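You operate a simulated robot arm through the tools that you are given. There is no shell and no other tool.

You are at the controls of a simulated robot arm. One attempt, no reset.

## Task
Unscrew the sooty spark plug from the engine head and clean it.
Fine: black 21 mm socket and red driver, both put back; the plug cleaner is on, leave the plug in it.

It is judged by the outcome, as a careful person would: the job done as asked, and still so three seconds after it is handed in. It fails if anything else is knocked over, pushed out of place, dropped, spilled or broken.

## Robot
A 7-joint arm with a two-finger parallel gripper, fixed in place. Base frame: the origin is on the floor under the middle of its stand, x ahead of it, y to its left, z up; the work surface is at about z = 0.88. Lengths are in m, angles in degrees, forces in N, time in s.
With the tool pointing down near the work surface it reaches from about 0.3 to 0.7 m from the base axis. Its first joint turns from -66.0 to 66.0 degrees. Payload 1.57 kg.
Tool frame: the origin (TCP) lies between the finger pads and is the grasp point; the fingertips stand 0.03 m ahead of it; z points along the fingers, y is the line along which they close. Largest opening 0.11 m; finger width 0.024, thickness 0.012; the body of the gripper, 0.048 by 0.112 m, starts 0.078 m behind the TCP.
Orientation is that of the tool frame in the base frame, as [roll, pitch, yaw] about the fixed x, y, z axes, in that order (R = Rz(yaw) Ry(pitch) Rx(roll)). With the fingers straight down and closing along the base's y, the tool's x points along the base's -x, its y along +y and its z along -z.

## Interface
- The arm moves only by the tool jog_arm. Its argument "rows" is a list of rows, each a list of 3 entries, a list of its own where there are three numbers: the turn, a rotation vector about the base's x, y, z in degrees, then the shift along the base's x, y, z in mm, then the closure, from 0 (fully open) to 1 (shut). In form: [[[rx, ry, rz], [tx, ty, tz], hand], ...]. A call has 1 to 20 rows; each row shifts and turns the commanded pose from where the row before left it. A row lasts 0.2 s, in which the tool goes at most 0.05 m and 8.6 degrees; a call with a longer step from one row to the next is refused whole, and so is a gripper value outside its range. A pose out of reach is approached as far as the arm can. The call stops where the force on the tool passes 90 N (or 10 N more than at its start, if that is more) or the arm is blocked; 0.2 s more then pass. Each finger travels about 0.108 m/s and halts on what it meets, pressing with about 22 N; the grip force reading is that of the motor and also rises with nothing between the fingers. The clock runs only during rows and for 0.2 s after the last one: add rows that do not move to give the fingers time. It gives the time, the measured TCP pose, the force on the tool (base axes), the opening and the grip force at its end, in the units of the frame above (readings bear some noise), with the torque about the TCP (base axes, N m) and any sound that the robot's microphone picked up.
- Cameras (640 x 400 px; columns grow to the right, rows downward): "scene" is fixed at [0.1667, -0.393, 1.407]; the picture's right is [0.76, -0.65, 0.00], its down [-0.35, -0.41, -0.84] and it looks along [0.55, 0.64, -0.54] (base axes); focal length 339 px, centre (320, 200). "wrist" rides on the gripper at [0.07, 0.016, -0.141] in the tool frame; the picture's right is [-0.23, 0.97, 0.00], its down [-0.85, -0.20, -0.48] and it looks along [-0.47, -0.11, 0.88] (tool axes); focal length 222 px, centre (320, 200). There is no depth. A picture from a camera that has moved, and an enlarged one, comes with that camera's place and axes in the base frame and with its lens.
- grab_frame(camera): a new picture of that camera. The clock stands still meanwhile.
- close_up(camera, box): a new picture of the part [left, top, right, bottom] of that camera's present view, enlarged. The clock stands still meanwhile.
- job_done(): hands the job in; it is judged then, once.

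Nothing tells you positions but the pictures and the camera data. Unless the task says otherwise, let go and move clear before handing in.

The tools are called after "Emit:" as name(argument=value, ...) on one line, values as JSON. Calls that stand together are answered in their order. jog_arm: Moves the arm, as the interface text tells. Its arguments: {"type":"object","properties":{"rows":{"type":"array","items":{"type":"array"}}},"required":["rows"]} The other tools are called the same way: grab_frame (camera) takes a picture; close_up (camera, box) takes an enlarged picture of a part of a camera's view; job_done () hands the job in.

At the start:

```text
time_s: 0.0
tcp_pos: [0.4693, 0.0947, 1.2172]
ee_rot: [179.9, 0.1, -180.0]
wrist_force: [-0.7, -0.2, -0.5]
torque: [-0.01, 0.01, 0.02]
finger_gap: 0.1098
grasp_force: 0.1
```

scene: 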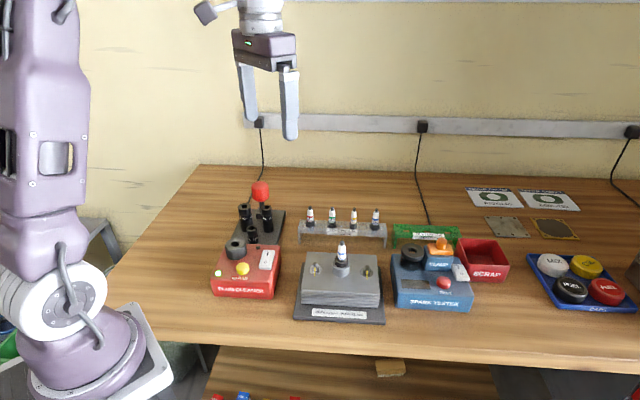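
wrist: 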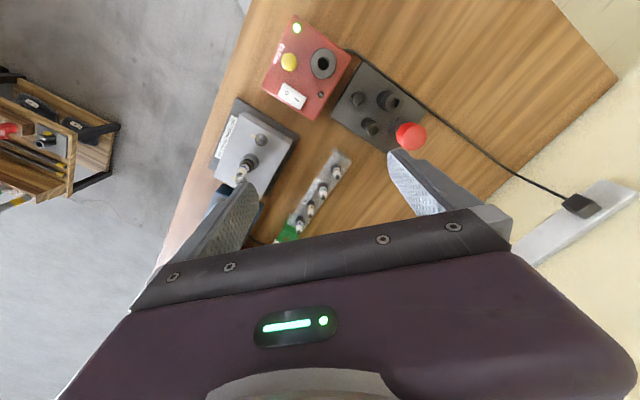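

I see a bench with a red plug cleaner, a grey engine head holding a plug, a blue spark tester, a socket stand with a red driver, and a rack of plugs. I'll take close-ups to locate things before moving.

Emit:
close_up(camera="scene", box=[200, 170, 300, 310])

Emit:
close_up(camera="scene", box=[280, 190, 400, 330])

Emit:
close_up(camera="scene", box=[380, 200, 520, 320])

Emit:
close_up(camera="wrist", box=[180, 0, 440, 250])

```text
2.86 times, centred on (250, 240) of scene
camera zoom: at [0.1667, -0.393, 1.407], right [0.76, -0.65, 0.0], down [-0.35, -0.41, -0.84], along [0.55, 0.64, -0.54], focal length 969 px, centre (520, 86)
```

zoom: 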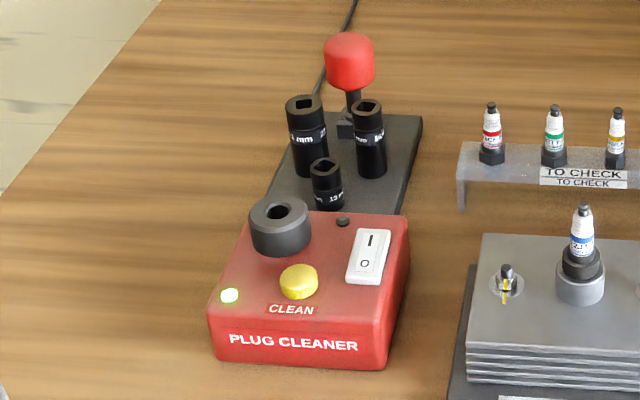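

```text
2.86 times, centred on (340, 260) of scene
camera zoom: at [0.1667, -0.393, 1.407], right [0.76, -0.65, 0.0], down [-0.35, -0.41, -0.84], along [0.55, 0.64, -0.54], focal length 969 px, centre (263, 29)
```

zoom: 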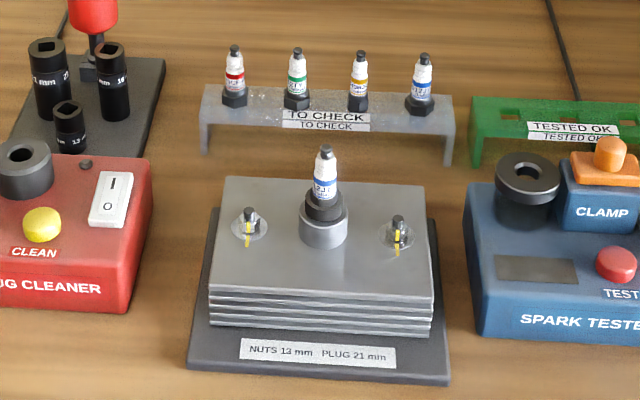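

```text
3.33 times, centred on (450, 260) of scene
camera zoom: at [0.1667, -0.393, 1.407], right [0.76, -0.65, 0.0], down [-0.35, -0.41, -0.84], along [0.55, 0.64, -0.54], focal length 1130 px, centre (-113, 0)
```

zoom: 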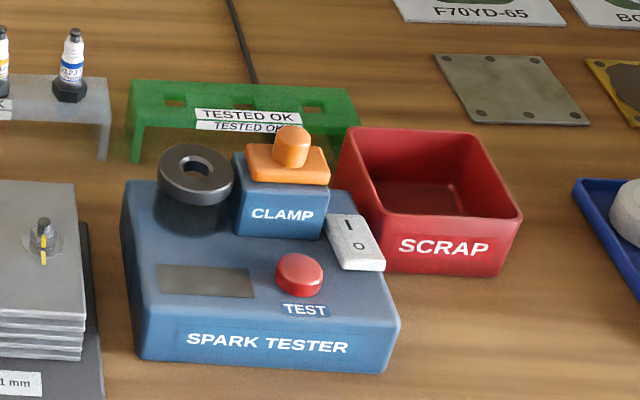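

```text
1.60 times, centred on (310, 125) of wrist
camera zoom: at [0.4, 0.1109, 1.3581], right [0.23, 0.97, 0.0], down [0.85, -0.2, 0.48], along [0.47, -0.11, -0.88], focal length 355 px, centre (336, 320)
```

zoom: 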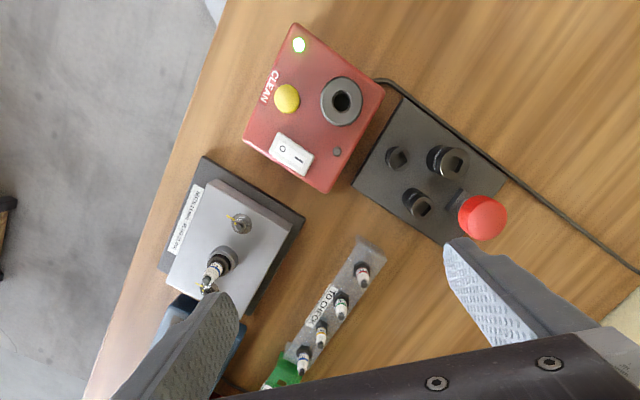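

The sockets have size labels; I'll zoom in further to read them and see the driver.

Emit:
close_up(camera="scene", box=[232, 176, 292, 246])

Emit:
close_up(camera="scene", box=[318, 230, 366, 285])

Emit:
close_up(camera="scene", box=[208, 230, 288, 300])

Emit:
close_up(camera="wrist", box=[320, 60, 440, 160])

```text
5.71 times, centred on (262, 211) of scene
camera zoom: at [0.1667, -0.393, 1.407], right [0.76, -0.65, 0.0], down [-0.35, -0.41, -0.84], along [0.55, 0.64, -0.54], focal length 1937 px, centre (651, 137)
```

zoom: 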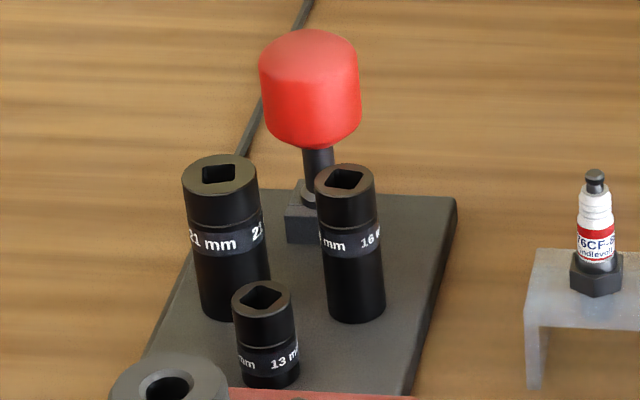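

```text
7.27 times, centred on (342, 258) of scene
camera zoom: at [0.1667, -0.393, 1.407], right [0.76, -0.65, 0.0], down [-0.35, -0.41, -0.84], along [0.55, 0.64, -0.54], focal length 2466 px, centre (160, -218)
```

zoom: 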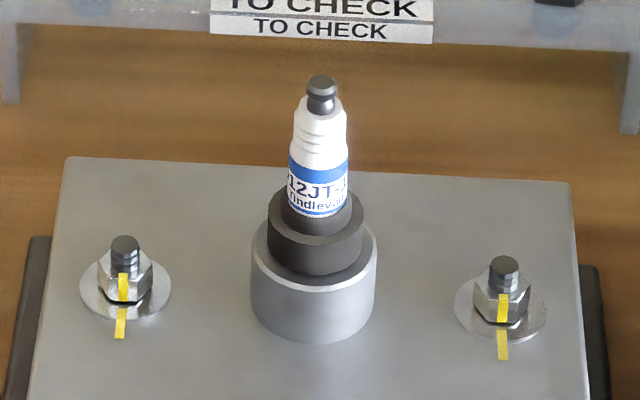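

```text
5.71 times, centred on (248, 265) of scene
camera zoom: at [0.1667, -0.393, 1.407], right [0.76, -0.65, 0.0], down [-0.35, -0.41, -0.84], along [0.55, 0.64, -0.54], focal length 1937 px, centre (731, -171)
```

zoom: 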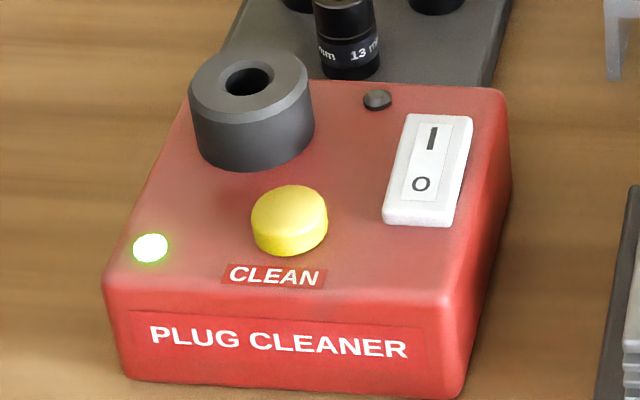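

```text
4.00 times, centred on (380, 110) of wrist
camera zoom: at [0.4, 0.1109, 1.3581], right [0.23, 0.97, 0.0], down [0.85, -0.2, 0.48], along [0.47, -0.11, -0.88], focal length 888 px, centre (80, 560)
```

zoom: 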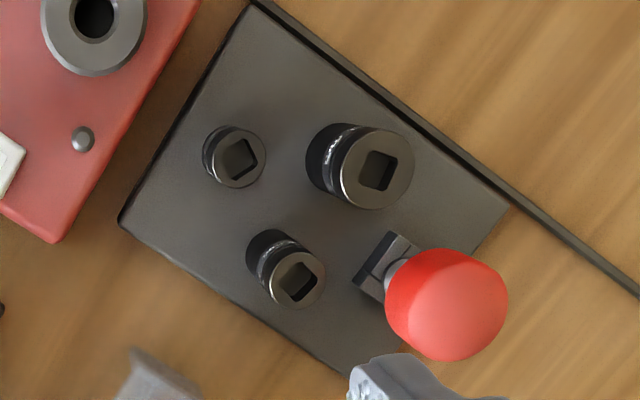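

The 21 mm socket is the tall one at the back-left of the stand (about x 0.46, y 0.22), and the driver is at about (0.52, 0.25). I'll move the wrist camera over the stand to measure it better.

Emit:
jog_arm(rows=[[[0, 0, 0], [-10, 22, -26], 0], [[0, 0, 0], [-10, 22, -26], 0], [[0, 0, 0], [-10, 22, -26], 0], [[0, 0, 0], [-10, 22, -26], 0], [[0, 0, 0], [-10, 22, -26], 0], [[0, 0, 0], [-10, 22, -26], 0], [[0, 0, 0], [0, 0, 0], 0]])

Emit:
grab_frame(camera="wrist")

Emit:
grab_frame(camera="scene")

```text
time_s: 1.6
tcp_pos: [0.4098, 0.226, 1.0637]
ee_rot: [180.0, 0.1, -180.0]
wrist_force: [0.0, -0.8, 0.4]
torque: [0.03, 0.01, 0.03]
finger_gap: 0.1098
grasp_force: 0.2
```

```text
taken
camera wrist: at [0.3411, 0.2423, 1.2048], right [0.23, 0.97, 0.0], down [0.85, -0.2, 0.48], along [0.47, -0.11, -0.88], focal length 222 px, centre (320, 200)
```

wrist: 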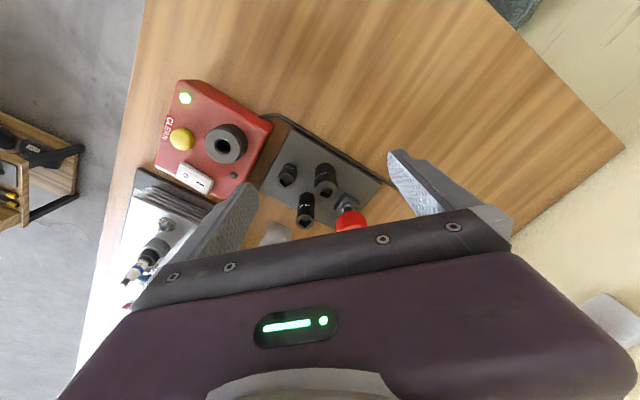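

```text
taken
```

scene: 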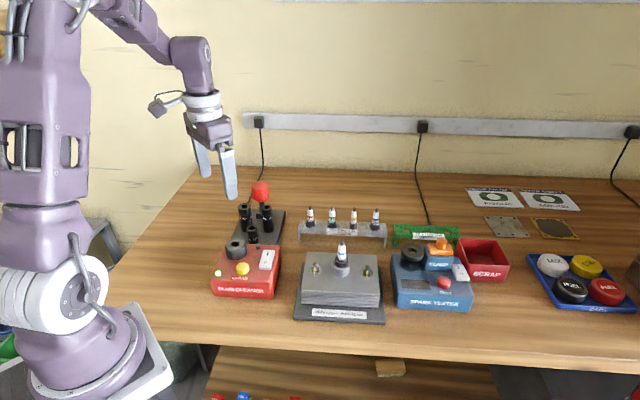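

The wrist view now shows the stand closely. I'll zoom on the sockets, driver, and cleaner from here.

Emit:
close_up(camera="wrist", box=[256, 140, 384, 240])

Emit:
close_up(camera="wrist", box=[150, 70, 280, 210])

```text
4.00 times, centred on (320, 190) of wrist
camera zoom: at [0.3411, 0.2423, 1.2048], right [0.23, 0.97, 0.0], down [0.85, -0.2, 0.48], along [0.47, -0.11, -0.88], focal length 888 px, centre (320, 240)
```

zoom: 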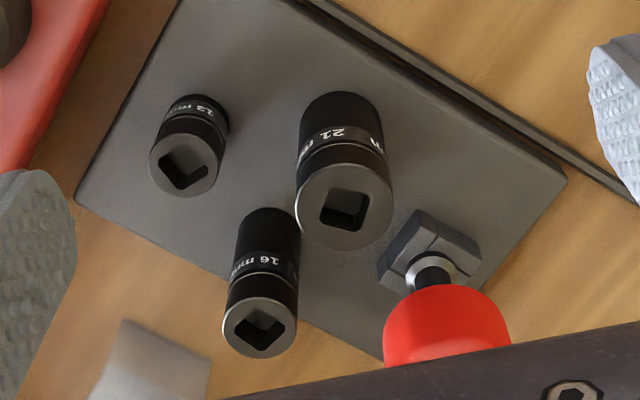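

```text
2.86 times, centred on (215, 140) of wrist
camera zoom: at [0.3411, 0.2423, 1.2048], right [0.23, 0.97, 0.0], down [0.85, -0.2, 0.48], along [0.47, -0.11, -0.88], focal length 635 px, centre (620, 371)
```

zoom: 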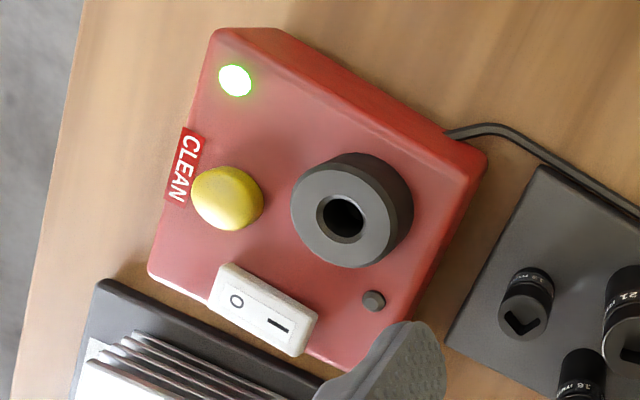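

The 21 mm socket top is at about (0.462, 0.221, 0.965) and the driver axis at about (0.522, 0.244). I'll rotate the tool so the fingers close clear of both sockets, hovering over the driver, to look at it from the other side.

Emit:
jog_arm(rows=[[[0, 0, -8.4], [7, 1, 0], 0], [[0, 0, -8.4], [7, 1, 0], 0], [[0, 0, -8.4], [7, 1, 0], 0], [[0, 0, -8.4], [7, 1, 0], 0], [[0, 0, -8.4], [7, 1, 0], 0], [[0, 0, -8.4], [7, 1, 0], 0], [[0, 0, -8.4], [7, 1, 0], 0], [[0, 0, -8.4], [7, 1, 0], 0], [[0, 0, -8.4], [7, 1, 0], 0], [[0, 0, -8.4], [7, 1, 0], 0], [[0, 0, -8.4], [7, 1, 0], 0], [[0, 0, -8.4], [7, 1, 0], 0], [[0, 0, -8.4], [7, 1, 0], 0], [[0, 0, -8.4], [7, 1, 0], 0], [[0, 0, -8.4], [7, 2, 0], 0], [[0, 0, -8.4], [7, 2, 0], 0], [[0, 0, 0], [0, 0, 0], 0]])

Emit:
grab_frame(camera="wrist")

Emit:
grab_frame(camera="scene")

```text
time_s: 5.2
tcp_pos: [0.5225, 0.2431, 1.0603]
ee_rot: [180.0, 0.0, 45.4]
wrist_force: [0.2, 0.4, -0.2]
torque: [-0.01, 0.03, 0.0]
finger_gap: 0.11
grasp_force: 0.0
```

```text
taken
camera wrist: at [0.5827, 0.2824, 1.2015], right [0.53, -0.85, 0.0], down [-0.74, -0.47, 0.48], along [-0.4, -0.26, -0.88], focal length 222 px, centre (320, 200)
```

wrist: 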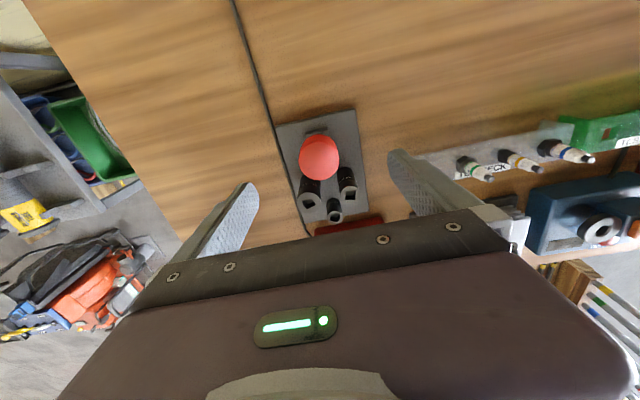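

```text
taken
```

scene: 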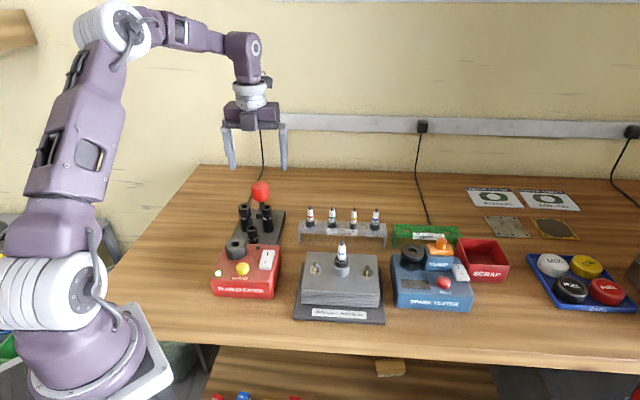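

The rotation worked and the driver is right beneath the gripper with both sockets away from the closing line. I'll zoom in on it.

Emit:
close_up(camera="wrist", box=[256, 100, 384, 240])

Emit:
close_up(camera="scene", box=[210, 90, 310, 250])

```text
2.86 times, centred on (320, 170) of wrist
camera zoom: at [0.5827, 0.2824, 1.2015], right [0.53, -0.85, 0.0], down [-0.74, -0.47, 0.48], along [-0.4, -0.26, -0.88], focal length 635 px, centre (320, 286)
```

zoom: 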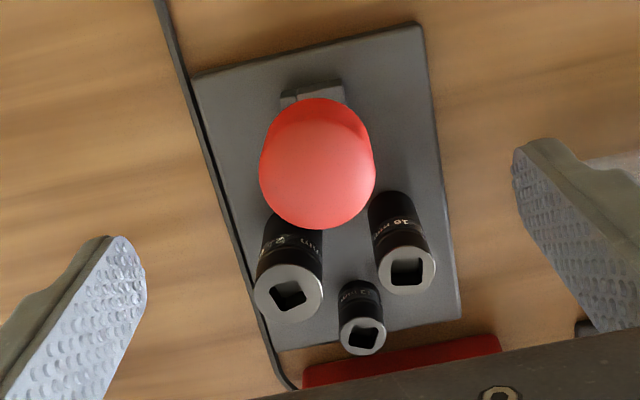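

```text
2.50 times, centred on (260, 170) of scene
camera zoom: at [0.1667, -0.393, 1.407], right [0.76, -0.65, 0.0], down [-0.35, -0.41, -0.84], along [0.55, 0.64, -0.54], focal length 848 px, centre (470, 275)
```

zoom: 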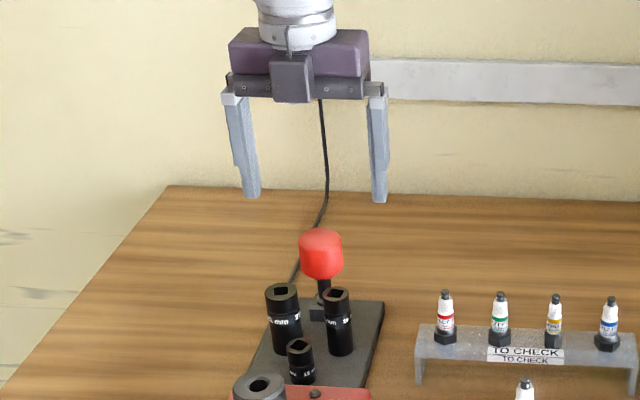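

The driver handle is about 43 mm wide, centred near (0.520, 0.244), z about 0.955–0.987. I'll descend around it and close.

Emit:
jog_arm(rows=[[[0, 0, 0], [-1, 0, -23], 0.2], [[0, 0, 0], [-1, 0.5, -23], 0.2], [[0, 0, 0], [0, 0.5, -23], 0.2], [[0, 0, 0], [0, 0, -22], 0.2], [[0, 0, 0], [0, 0, 0], 0.2]])

Emit:
grab_frame(camera="wrist")

Emit:
close_up(camera="scene", box=[210, 130, 310, 250])

```text
time_s: 6.4
tcp_pos: [0.5205, 0.2451, 0.9663]
ee_rot: [-180.0, 0.0, 45.6]
wrist_force: [0.0, 0.2, 0.0]
torque: [0.02, 0.02, -0.02]
finger_gap: 0.0884
grasp_force: 0.0
```

```text
taken
camera wrist: at [0.5809, 0.2831, 1.1082], right [0.54, -0.84, 0.0], down [-0.74, -0.47, 0.48], along [-0.4, -0.26, -0.88], focal length 222 px, centre (320, 200)
```

wrist: 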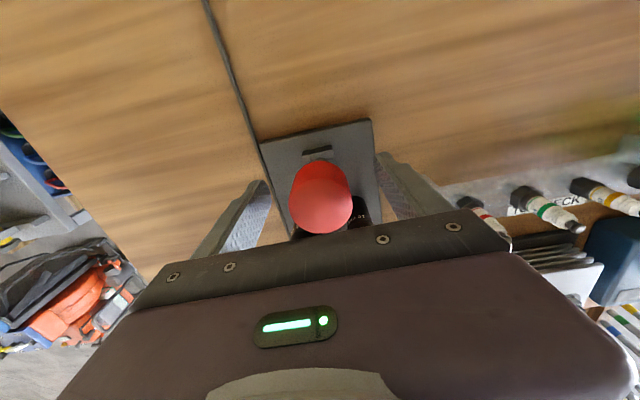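

```text
3.33 times, centred on (260, 190) of scene
camera zoom: at [0.1667, -0.393, 1.407], right [0.76, -0.65, 0.0], down [-0.35, -0.41, -0.84], along [0.55, 0.64, -0.54], focal length 1130 px, centre (520, 233)
```

zoom: 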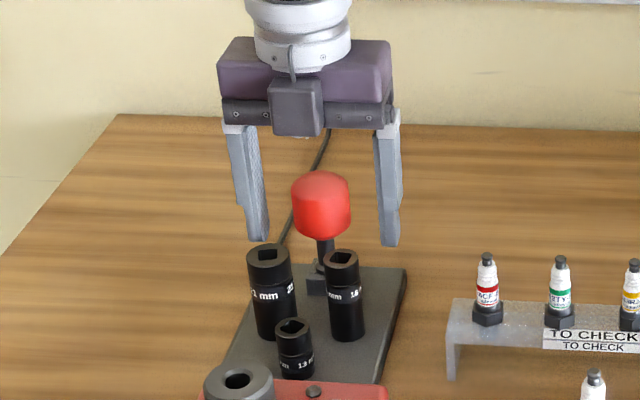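

The handle is centred between the pads at TCP height. I'll close on it.

Emit:
jog_arm(rows=[[[0, 0, 0], [0, 0, 0], 0.5], [[0, 0, 0], [0, 0, 0], 0.7], [[0, 0, 0], [0, 0, 0], 1], [[0, 0, 0], [0, 0, 0], 1]])

Emit:
grab_frame(camera="wrist")

```text
time_s: 7.4
tcp_pos: [0.5198, 0.2449, 0.9664]
ee_rot: [180.0, 0.0, 45.6]
wrist_force: [0.5, 0.6, -0.3]
torque: [-0.02, 0.01, 0.01]
finger_gap: 0.0419
grasp_force: 22.3
```

```text
taken
camera wrist: at [0.581, 0.2832, 1.1084], right [0.54, -0.84, 0.0], down [-0.74, -0.47, 0.48], along [-0.4, -0.26, -0.88], focal length 222 px, centre (320, 200)
```

wrist: 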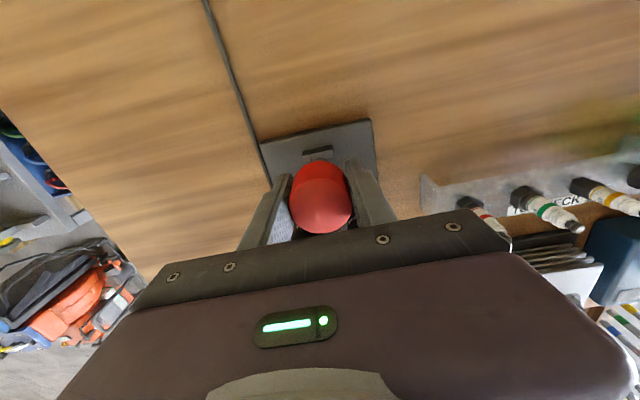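

Gripped (gap 42 mm) with no side load. I'll lift the driver straight up and look at its tip.

Emit:
jog_arm(rows=[[[0, 0, 0], [0, 0, 10], 1], [[0, 0, 0], [0, 0, 15], 1], [[0, 0, 0], [0, 0, 20], 1], [[0, 0, 0], [0, 0, 25], 1], [[0, 0, 0], [0, 0, 25], 1], [[0, 0, 0], [0, 0, 25], 1], [[0, 0, 0], [0, 0, 0], 1]])

Emit:
grab_frame(camera="wrist")

Emit:
close_up(camera="scene", box=[210, 90, 310, 250])

```text
time_s: 9.0
tcp_pos: [0.5174, 0.2461, 1.0911]
ee_rot: [179.9, 0.0, 45.6]
wrist_force: [-0.4, 0.3, -1.2]
torque: [0.04, 0.0, -0.01]
finger_gap: 0.0415
grasp_force: 21.9
```

```text
taken
camera wrist: at [0.5786, 0.2837, 1.2323], right [0.54, -0.84, 0.0], down [-0.74, -0.47, 0.48], along [-0.4, -0.26, -0.88], focal length 222 px, centre (320, 200)
```

wrist: 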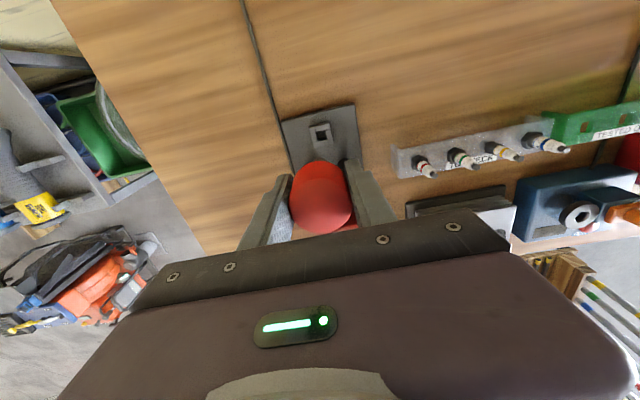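

```text
2.50 times, centred on (260, 170) of scene
camera zoom: at [0.1667, -0.393, 1.407], right [0.76, -0.65, 0.0], down [-0.35, -0.41, -0.84], along [0.55, 0.64, -0.54], focal length 848 px, centre (470, 275)
```

zoom: 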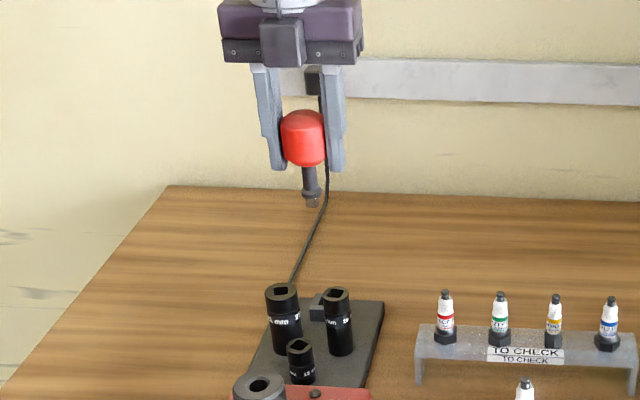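

The driver came out cleanly; its holder has a square hole. I'll zoom on the holder's hole, the driver tip and the socket squares to get the angles.

Emit:
close_up(camera="wrist", box=[280, 95, 360, 165])

Emit:
close_up(camera="scene", box=[245, 125, 285, 180])

Emit:
close_up(camera="scene", box=[235, 195, 285, 245])

```text
5.71 times, centred on (320, 130) of wrist
camera zoom: at [0.5786, 0.2837, 1.2323], right [0.54, -0.84, 0.0], down [-0.74, -0.47, 0.48], along [-0.4, -0.26, -0.88], focal length 1269 px, centre (320, 600)
```

zoom: 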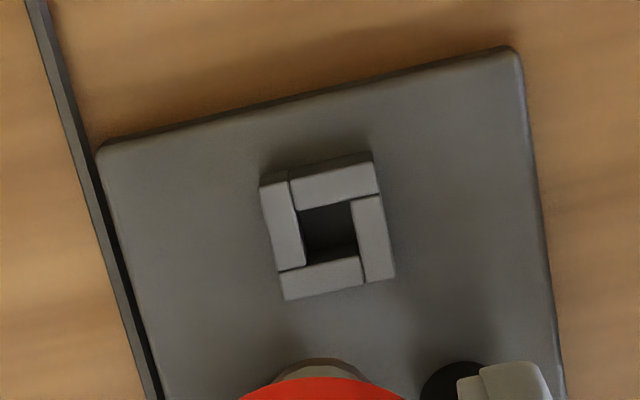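

```text
7.27 times, centred on (265, 152) of scene
camera zoom: at [0.1667, -0.393, 1.407], right [0.76, -0.65, 0.0], down [-0.35, -0.41, -0.84], along [0.55, 0.64, -0.54], focal length 2466 px, centre (720, 546)
```

zoom: 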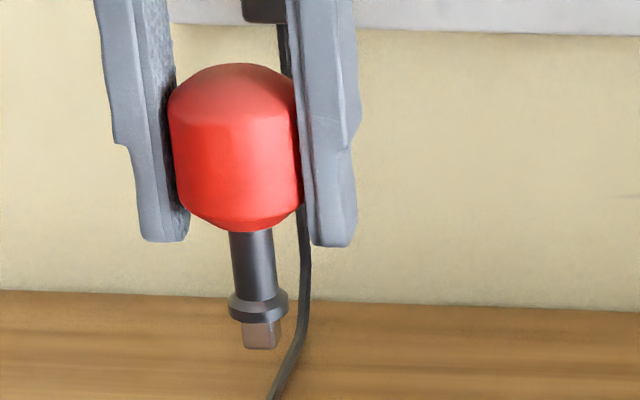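

```text
8.00 times, centred on (260, 220) of scene
camera zoom: at [0.1667, -0.393, 1.407], right [0.76, -0.65, 0.0], down [-0.35, -0.41, -0.84], along [0.55, 0.64, -0.54], focal length 2712 px, centre (800, 40)
```

zoom: 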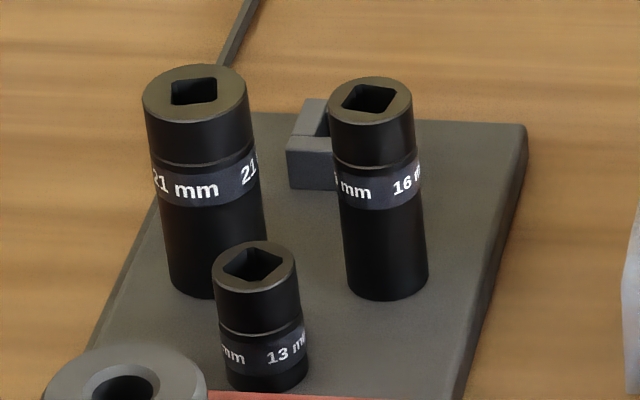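

The holder's square is aligned with the stand (45°), so the driver tip's square matches my gripper axis. Next I'll zoom tightly on the 21 mm square hole to get its angle.

Emit:
close_up(camera="scene", box=[237, 198, 253, 214])

Emit:
close_up(camera="scene", box=[253, 160, 271, 176])

```text
16.00 times, centred on (245, 206) of scene
camera zoom: at [0.1667, -0.393, 1.407], right [0.76, -0.65, 0.0], down [-0.35, -0.41, -0.84], along [0.55, 0.64, -0.54], focal length 5424 px, centre (1520, 104)
```

zoom: 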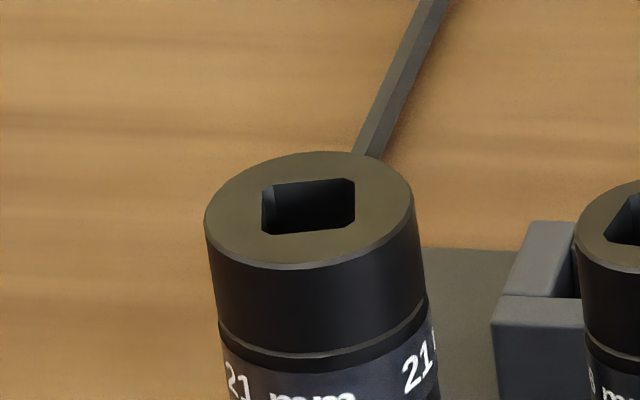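

```text
16.00 times, centred on (262, 168) of scene
camera zoom: at [0.1667, -0.393, 1.407], right [0.76, -0.65, 0.0], down [-0.35, -0.41, -0.84], along [0.55, 0.64, -0.54], focal length 5424 px, centre (1248, 712)
```

zoom: 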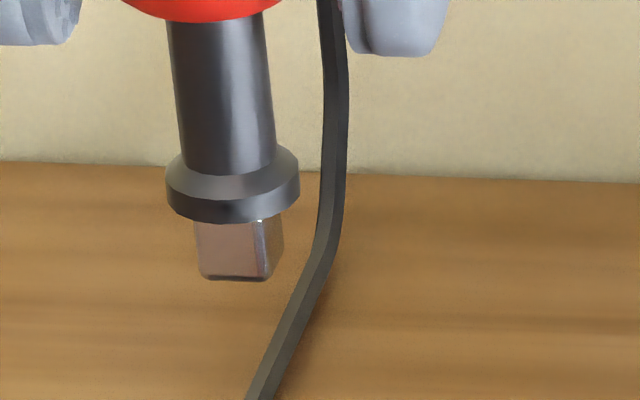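

The tip square sits about 65 mm below the TCP, and the socket's hole is rotated roughly +16° from the driver's square. I'll move above the 21 mm socket, rotate to match, and check the alignment.

Emit:
jog_arm(rows=[[[0, 0, 4], [-14, -6, 0], 1], [[0, 0, 4], [-14, -6, -5], 1], [[0, 0, 4], [-14, -6, -10], 1], [[0, 0, 4], [-13, -6, -15], 1], [[0, 0, 0], [0, 0, 0], 1], [[0, 0, 0], [0, 0, 0], 1]])

Emit:
close_up(camera="scene", box=[230, 170, 270, 215])

Emit:
grab_frame(camera="wrist")

```text
time_s: 10.4
tcp_pos: [0.4638, 0.2214, 1.0568]
ee_rot: [180.0, 0.1, 61.5]
wrist_force: [0.5, 0.6, -2.1]
torque: [-0.02, 0.02, 0.01]
finger_gap: 0.0414
grasp_force: 21.7
```

```text
8.89 times, centred on (250, 192) of scene
camera zoom: at [0.1667, -0.393, 1.407], right [0.76, -0.65, 0.0], down [-0.35, -0.41, -0.84], along [0.55, 0.64, -0.54], focal length 3014 px, centre (942, 267)
```

zoom: 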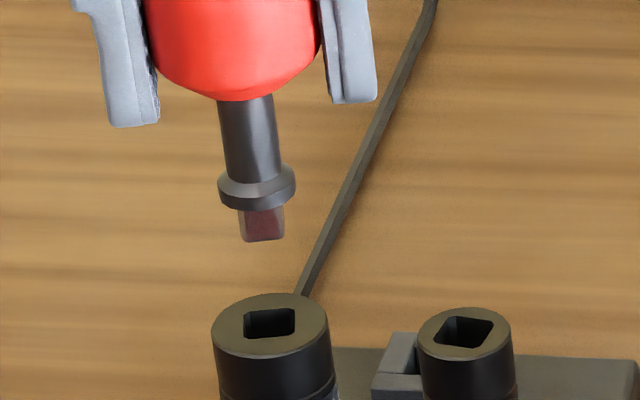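

```text
taken
camera wrist: at [0.5105, 0.2747, 1.1995], right [0.75, -0.66, 0.0], down [-0.58, -0.66, 0.48], along [-0.32, -0.36, -0.88], focal length 222 px, centre (320, 200)
```

wrist: 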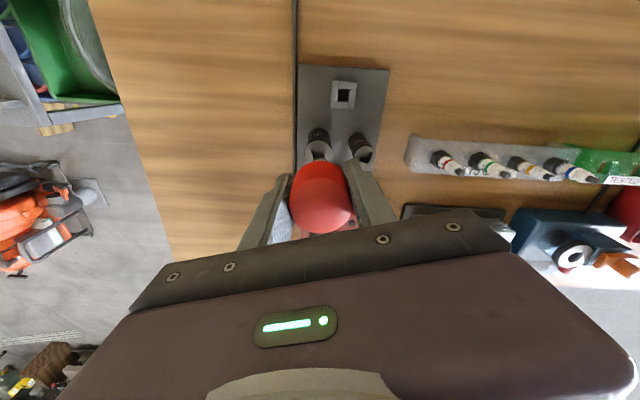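

The driver is about 27 mm above the socket. I'll zoom in to compare the tip with the hole laterally and in angle.

Emit:
close_up(camera="scene", box=[237, 188, 257, 213])

Emit:
close_up(camera="wrist", box=[270, 150, 370, 240])

```text
16.00 times, centred on (247, 200) of scene
camera zoom: at [0.1667, -0.393, 1.407], right [0.76, -0.65, 0.0], down [-0.35, -0.41, -0.84], along [0.55, 0.64, -0.54], focal length 5424 px, centre (1488, 192)
```

zoom: 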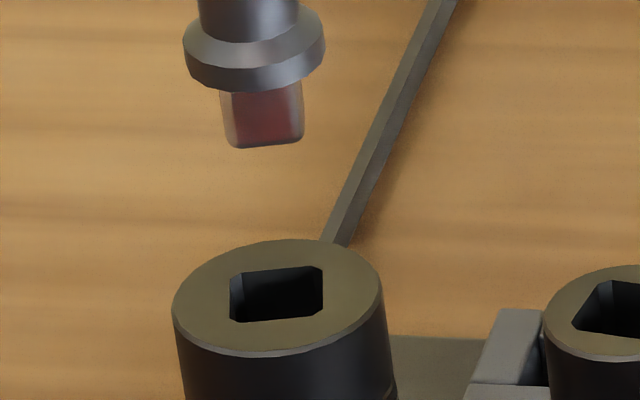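

```text
4.44 times, centred on (320, 195) of wrist
camera zoom: at [0.5105, 0.2747, 1.1995], right [0.75, -0.66, 0.0], down [-0.58, -0.66, 0.48], along [-0.32, -0.36, -0.88], focal length 987 px, centre (320, 222)
```

zoom: 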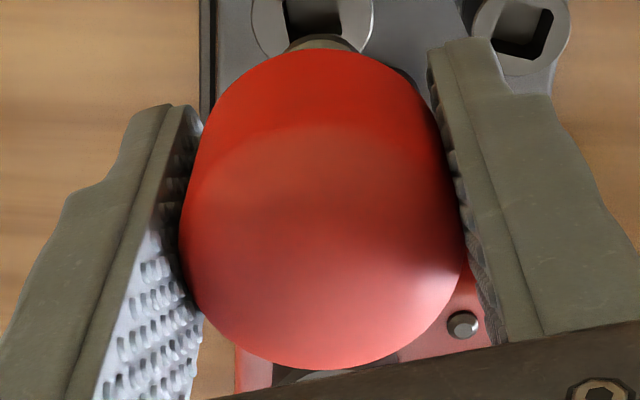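

Angles look matched within a degree or two; the tip needs about (-1.3, +1.1) mm. I'll shift and descend to a few mm above the hole, then check again.

Emit:
jog_arm(rows=[[[0, 0, 0], [-1.3, 1.1, -10], 1], [[0, 0, 0], [0, 0, -11], 1], [[0, 0, 0], [0, 0, 0], 1], [[0, 0, 0], [0, 0, 0], 1]])

Emit:
close_up(camera="scene", box=[237, 188, 257, 213])

```text
time_s: 11.4
tcp_pos: [0.4627, 0.221, 1.0374]
ee_rot: [180.0, -0.1, 61.6]
wrist_force: [-0.3, 0.7, -2.1]
torque: [0.0, 0.01, 0.01]
finger_gap: 0.0414
grasp_force: 22.2
```

```text
16.00 times, centred on (247, 200) of scene
camera zoom: at [0.1667, -0.393, 1.407], right [0.76, -0.65, 0.0], down [-0.35, -0.41, -0.84], along [0.55, 0.64, -0.54], focal length 5424 px, centre (1488, 192)
```

zoom: 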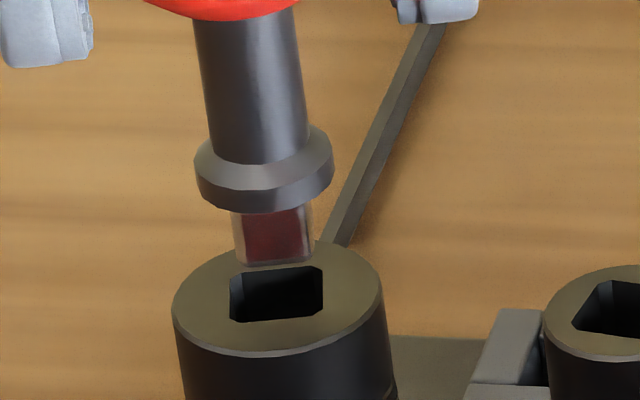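

The tip is a few mm above the socket, slightly to the right of the hole. I'll correct by about 0.9 mm and descend a little further, watching the force.

Emit:
jog_arm(rows=[[[0, 0, 0], [-0.8, 0.7, -2], 1], [[0, 0, 0], [0, 0, -2], 1], [[0, 0, 0], [0, 0, 0], 1]])

Emit:
close_up(camera="scene", box=[237, 188, 257, 213])

```text
time_s: 12.2
tcp_pos: [0.462, 0.2233, 1.0342]
ee_rot: [179.9, -0.1, 61.6]
wrist_force: [-0.5, 0.5, -0.8]
torque: [-0.03, 0.04, 0.04]
finger_gap: 0.0414
grasp_force: 22.2
```

```text
16.00 times, centred on (247, 200) of scene
camera zoom: at [0.1667, -0.393, 1.407], right [0.76, -0.65, 0.0], down [-0.35, -0.41, -0.84], along [0.55, 0.64, -0.54], focal length 5424 px, centre (1488, 192)
```

zoom: 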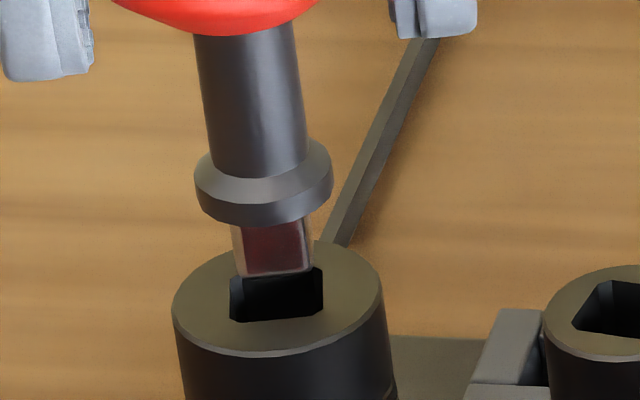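

Still above the surface with no contact. I'll descend in small steps to find contact.

Emit:
jog_arm(rows=[[[0, 0, 0], [-0.4, 0.2, -1.5], 1], [[0, 0, 0], [0, 0, -1.5], 1], [[0, 0, 0], [0, 0, 0], 1]])

Emit:
close_up(camera="scene", box=[237, 188, 257, 213])

```text
time_s: 13.0
tcp_pos: [0.4611, 0.2249, 1.0307]
ee_rot: [179.9, 0.0, 61.7]
wrist_force: [-0.5, 0.1, -1.6]
torque: [0.02, 0.03, -0.02]
finger_gap: 0.0413
grasp_force: 22.5
```

```text
16.00 times, centred on (247, 200) of scene
camera zoom: at [0.1667, -0.393, 1.407], right [0.76, -0.65, 0.0], down [-0.35, -0.41, -0.84], along [0.55, 0.64, -0.54], focal length 5424 px, centre (1488, 192)
```

zoom: 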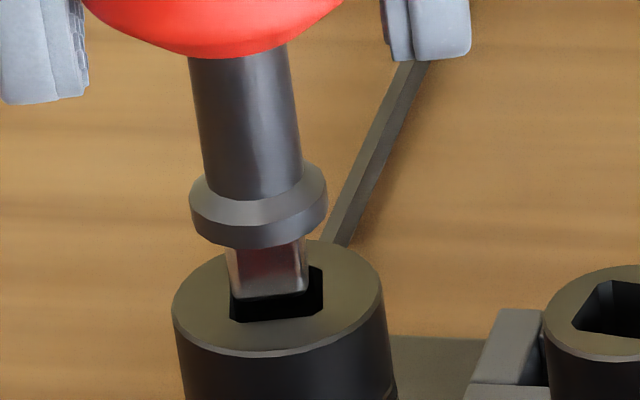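

Lateral alignment looks good now. I'll keep going down gently.

Emit:
jog_arm(rows=[[[0, 0, 0], [0, 0, -1.5], 1], [[0, 0, 0], [0, 0, -1], 1], [[0, 0, 0], [0, 0, 0], 1]])

Emit:
close_up(camera="scene", box=[237, 188, 257, 213])

```text
time_s: 13.8
tcp_pos: [0.4624, 0.2236, 1.0275]
ee_rot: [-180.0, 0.0, 61.6]
wrist_force: [0.4, -0.4, -1.2]
torque: [0.01, 0.0, -0.03]
finger_gap: 0.0413
grasp_force: 21.6
```

```text
16.00 times, centred on (247, 200) of scene
camera zoom: at [0.1667, -0.393, 1.407], right [0.76, -0.65, 0.0], down [-0.35, -0.41, -0.84], along [0.55, 0.64, -0.54], focal length 5424 px, centre (1488, 192)
```

zoom: 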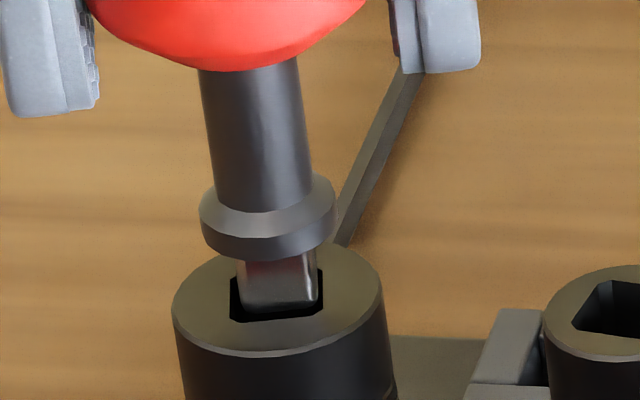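

The tip is right over the hole and looks about to enter. I'll nudge slightly left and go down further.

Emit:
jog_arm(rows=[[[0, 0, 0], [-0.3, 0.2, -1.5], 1], [[0, 0, 0], [0, 0, -1.5], 1], [[0, 0, 0], [0, 0, 0], 1]])

Emit:
close_up(camera="scene", box=[237, 188, 257, 213])

```text
time_s: 14.6
tcp_pos: [0.4619, 0.2236, 1.0268]
ee_rot: [-179.9, 0.0, 61.6]
wrist_force: [0.9, 0.3, -1.0]
torque: [-0.02, -0.03, -0.02]
finger_gap: 0.0416
grasp_force: 22.1
```

```text
16.00 times, centred on (247, 200) of scene
camera zoom: at [0.1667, -0.393, 1.407], right [0.76, -0.65, 0.0], down [-0.35, -0.41, -0.84], along [0.55, 0.64, -0.54], focal length 5424 px, centre (1488, 192)
```

zoom: 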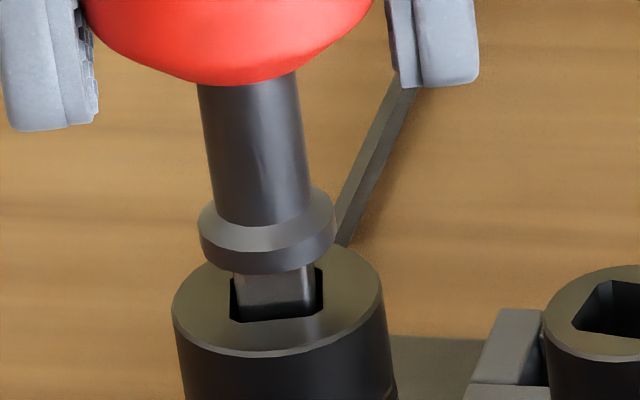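

The tip appears to be entering the square hole with no contact force. I'll continue down in small steps.

Emit:
jog_arm(rows=[[[0, 0, 0], [0, 0, -1.5], 1], [[0, 0, 0], [0, 0, -1.5], 1], [[0, 0, 0], [0, 0, 0], 1]])

Emit:
close_up(camera="scene", box=[237, 188, 257, 213])

```text
time_s: 15.4
tcp_pos: [0.4614, 0.2234, 1.0226]
ee_rot: [179.9, 0.0, 61.6]
wrist_force: [-1.0, 0.2, -1.5]
torque: [-0.01, -0.01, -0.01]
finger_gap: 0.0414
grasp_force: 21.9
```

```text
16.00 times, centred on (247, 200) of scene
camera zoom: at [0.1667, -0.393, 1.407], right [0.76, -0.65, 0.0], down [-0.35, -0.41, -0.84], along [0.55, 0.64, -0.54], focal length 5424 px, centre (1488, 192)
```

zoom: 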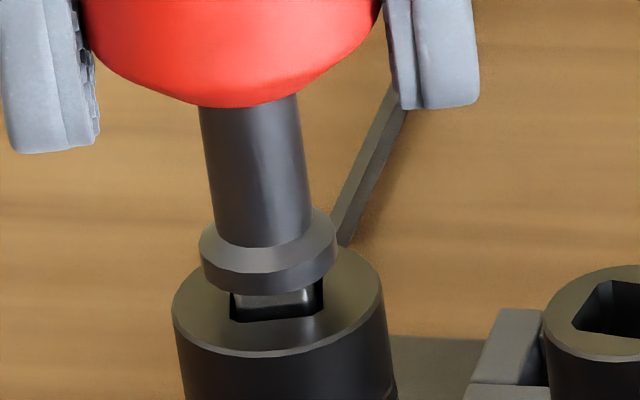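

It's sliding in freely. I'll continue until the collar seats on the socket.

Emit:
jog_arm(rows=[[[0, 0, 0], [0, 0, -1.5], 1], [[0, 0, 0], [0, 0, -1.5], 1], [[0, 0, 0], [0, 0, -1], 1], [[0, 0, 0], [0, 0, 0], 1]])

Emit:
close_up(camera="scene", box=[237, 188, 257, 213])

```text
time_s: 16.4
tcp_pos: [0.4625, 0.2237, 1.019]
ee_rot: [-179.9, -0.1, 61.6]
wrist_force: [0.4, -0.6, -1.6]
torque: [-0.02, 0.0, -0.01]
finger_gap: 0.0415
grasp_force: 22.2
```

```text
16.00 times, centred on (247, 200) of scene
camera zoom: at [0.1667, -0.393, 1.407], right [0.76, -0.65, 0.0], down [-0.35, -0.41, -0.84], along [0.55, 0.64, -0.54], focal length 5424 px, centre (1488, 192)
```

zoom: 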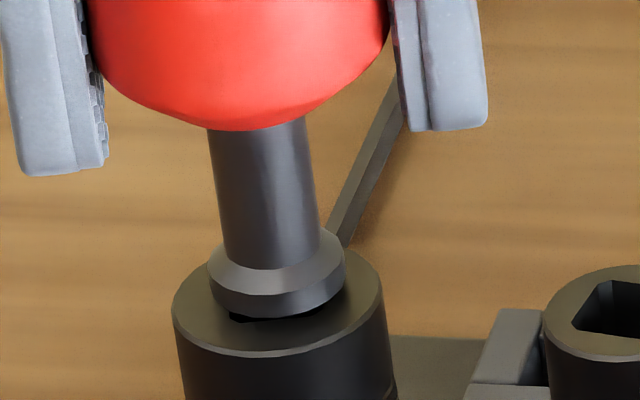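

Emit:
jog_arm(rows=[[[0, 0, 0], [-0.3, 0, -1.5], 1], [[0, 0, 0], [0, 0, -1.5], 1], [[0, 0, 0], [0, 0, 0], 1]])

Emit:
close_up(camera="scene", box=[237, 188, 257, 213])

```text
time_s: 17.2
tcp_pos: [0.4627, 0.2237, 1.0177]
ee_rot: [-180.0, -0.1, 61.6]
wrist_force: [-2.4, 1.9, 27.9]
torque: [0.07, 0.15, 0.0]
finger_gap: 0.0415
grasp_force: 21.8
```

```text
16.00 times, centred on (247, 200) of scene
camera zoom: at [0.1662, -0.3932, 1.407], right [0.76, -0.65, 0.0], down [-0.35, -0.41, -0.84], along [0.55, 0.64, -0.54], focal length 5424 px, centre (1488, 192)
```

zoom: 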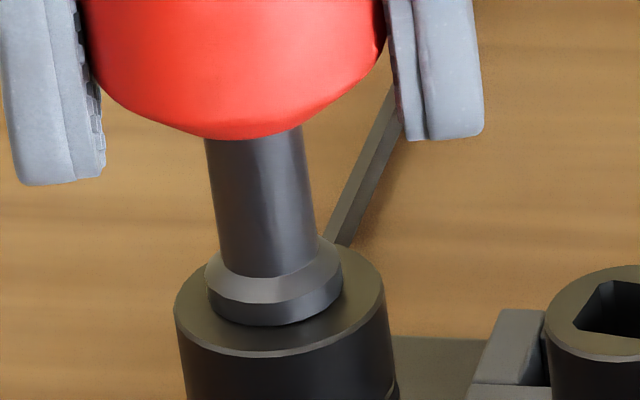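

The collar is seated on the socket (28 N contact). Now I'll lift slightly and see whether the socket comes with the driver.

Emit:
jog_arm(rows=[[[0, 0, 0], [0, 0, 3], 1], [[0, 0, 0], [0, 0, 3], 1], [[0, 0, 0], [0, 0, 3], 1], [[0, 0, 0], [0, 0, 0], 1]])

Emit:
close_up(camera="scene", box=[225, 170, 285, 245])

```text
time_s: 18.2
tcp_pos: [0.4624, 0.2234, 1.0254]
ee_rot: [-180.0, -0.1, 61.6]
wrist_force: [0.5, -1.1, -1.2]
torque: [-0.01, 0.01, 0.0]
finger_gap: 0.0415
grasp_force: 22.7
```

```text
5.33 times, centred on (255, 208) of scene
camera zoom: at [0.1667, -0.393, 1.407], right [0.76, -0.65, 0.0], down [-0.35, -0.41, -0.84], along [0.55, 0.64, -0.54], focal length 1808 px, centre (667, 160)
```

zoom: 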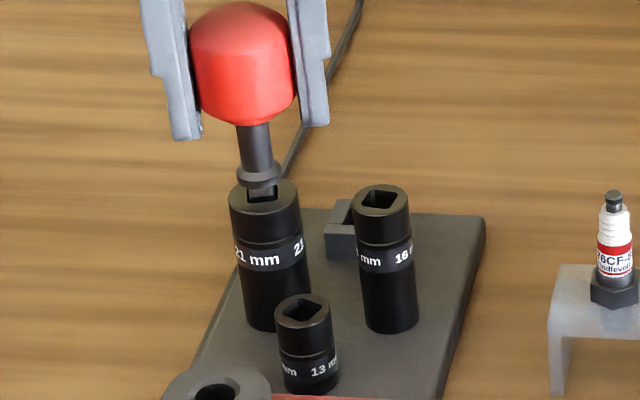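

The socket is not retained by the driver, so I'll do it the other way: return the driver to its holder, place the socket on the plug with the gripper, then come back with the driver. First I'll lift clear and move over the holder.

Emit:
jog_arm(rows=[[[0, 0, 0], [0, 0, 15], 1], [[0, 0, 0], [0, 0, 25], 1], [[0, 0, 0], [0, 0, 15], 1], [[0, 0, -4], [14.4, 5.4, 0], 1], [[0, 0, -4], [14.4, 5.4, 0], 1], [[0, 0, -4], [14.4, 5.4, 0], 1], [[0, 0, -4], [14.4, 5.4, 0], 1], [[0, 0, 0], [0, 0, 0], 1], [[0, 0, 0], [0, 0, 0], 1]])

Emit:
close_up(camera="scene", box=[235, 140, 285, 225])

Emit:
close_up(camera="wrist", box=[280, 95, 360, 165])

```text
time_s: 20.2
tcp_pos: [0.5203, 0.2454, 1.0807]
ee_rot: [180.0, 0.0, 45.5]
wrist_force: [-0.4, -0.1, -1.8]
torque: [0.01, 0.03, 0.02]
finger_gap: 0.0416
grasp_force: 22.9
```

```text
4.71 times, centred on (260, 182) of scene
camera zoom: at [0.1667, -0.393, 1.407], right [0.76, -0.65, 0.0], down [-0.35, -0.41, -0.84], along [0.55, 0.64, -0.54], focal length 1595 px, centre (602, 282)
```

zoom: 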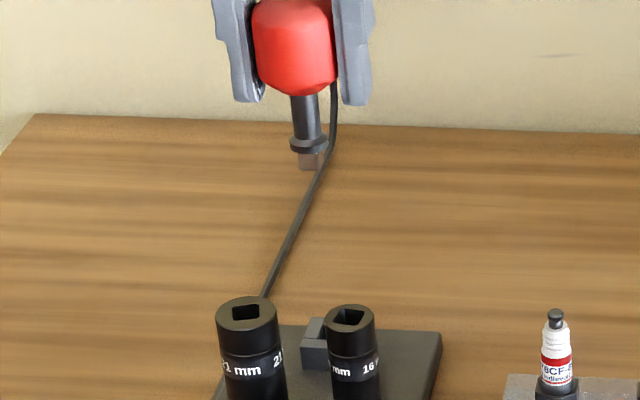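

```text
5.71 times, centred on (320, 130) of wrist
camera zoom: at [0.5811, 0.2848, 1.2221], right [0.54, -0.84, 0.0], down [-0.74, -0.47, 0.48], along [-0.4, -0.26, -0.88], focal length 1269 px, centre (320, 600)
```

zoom: 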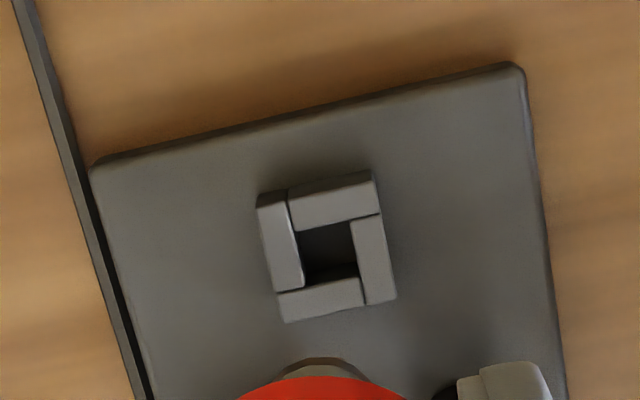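

The holder hole is just beneath; a small shift of about -0.8 mm in y is needed. I'll descend to just above it.

Emit:
jog_arm(rows=[[[0, 0, 0], [0.2, -0.8, -20], 1], [[0, 0, 0], [0, 0, -25], 1], [[0, 0, 0], [0, 0, -25], 1], [[0, 0, 0], [0, 0, -20], 1], [[0, 0, 0], [0, 0, 0], 1], [[0, 0, 0], [0, 0, 0], 1]])

Emit:
close_up(camera="scene", box=[247, 185, 277, 225])

Emit:
close_up(camera="wrist", box=[280, 120, 360, 200])

```text
time_s: 21.6
tcp_pos: [0.5187, 0.244, 0.9904]
ee_rot: [-180.0, 0.0, 45.6]
wrist_force: [-1.0, 0.7, -1.1]
torque: [0.0, 0.03, -0.02]
finger_gap: 0.0414
grasp_force: 22.7
```

```text
10.00 times, centred on (262, 205) of scene
camera zoom: at [0.1667, -0.393, 1.407], right [0.76, -0.65, 0.0], down [-0.35, -0.41, -0.84], along [0.55, 0.64, -0.54], focal length 3390 px, centre (900, 150)
```

zoom: 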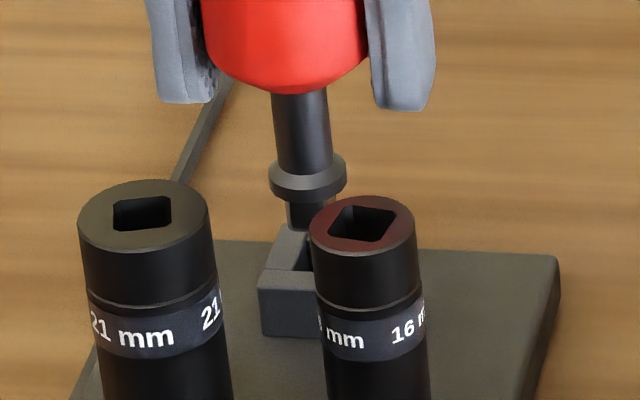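

```text
5.00 times, centred on (320, 160) of wrist
camera zoom: at [0.5781, 0.2821, 1.1326], right [0.54, -0.84, 0.0], down [-0.74, -0.47, 0.48], along [-0.4, -0.26, -0.88], focal length 1111 px, centre (320, 400)
```

zoom: 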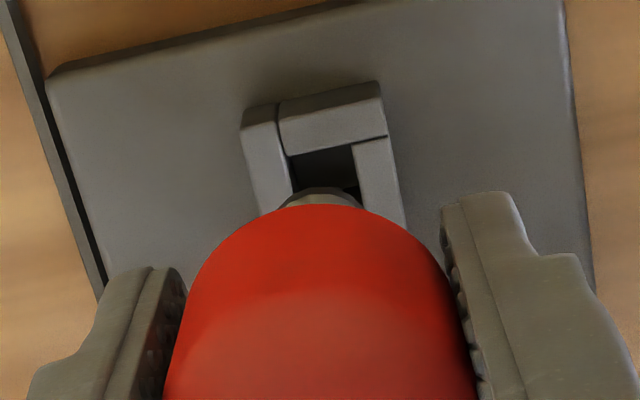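

The tip is about 15 mm above the block. I'll correct by (+1.5, +0.5) mm and go down in small steps.

Emit:
jog_arm(rows=[[[0, 0, 0], [1.5, 0.5, -3], 1], [[0, 0, 0], [0, 0, -4], 1], [[0, 0, 0], [0, 0, 0], 1], [[0, 0, 0], [0, 0, 0], 1]])

Emit:
close_up(camera="scene", box=[252, 190, 274, 215])

Emit:
close_up(camera="wrist", box=[280, 120, 360, 200])

```text
time_s: 22.6
tcp_pos: [0.5223, 0.2446, 0.9847]
ee_rot: [180.0, 0.1, 45.5]
wrist_force: [-0.5, -0.5, -1.8]
torque: [-0.02, 0.02, 0.02]
finger_gap: 0.0416
grasp_force: 22.4
```

```text
16.00 times, centred on (263, 202) of scene
camera zoom: at [0.1667, -0.393, 1.407], right [0.76, -0.65, 0.0], down [-0.35, -0.41, -0.84], along [0.55, 0.64, -0.54], focal length 5424 px, centre (1232, 160)
```

zoom: 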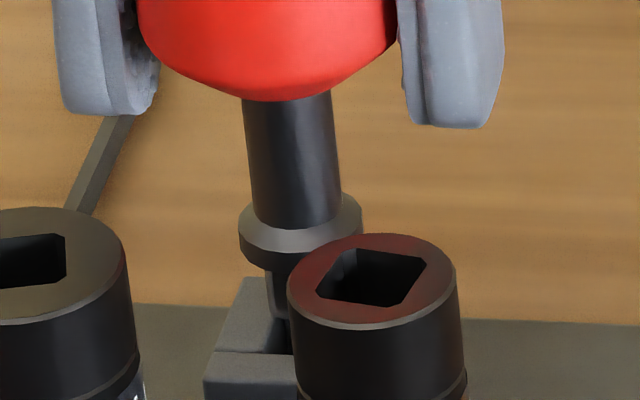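

```text
5.00 times, centred on (320, 160) of wrist
camera zoom: at [0.581, 0.2831, 1.1255], right [0.54, -0.84, 0.0], down [-0.74, -0.47, 0.48], along [-0.4, -0.26, -0.88], focal length 1111 px, centre (320, 400)
```

zoom: 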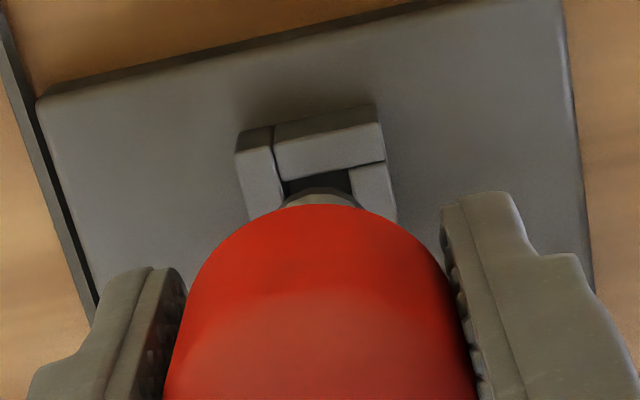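

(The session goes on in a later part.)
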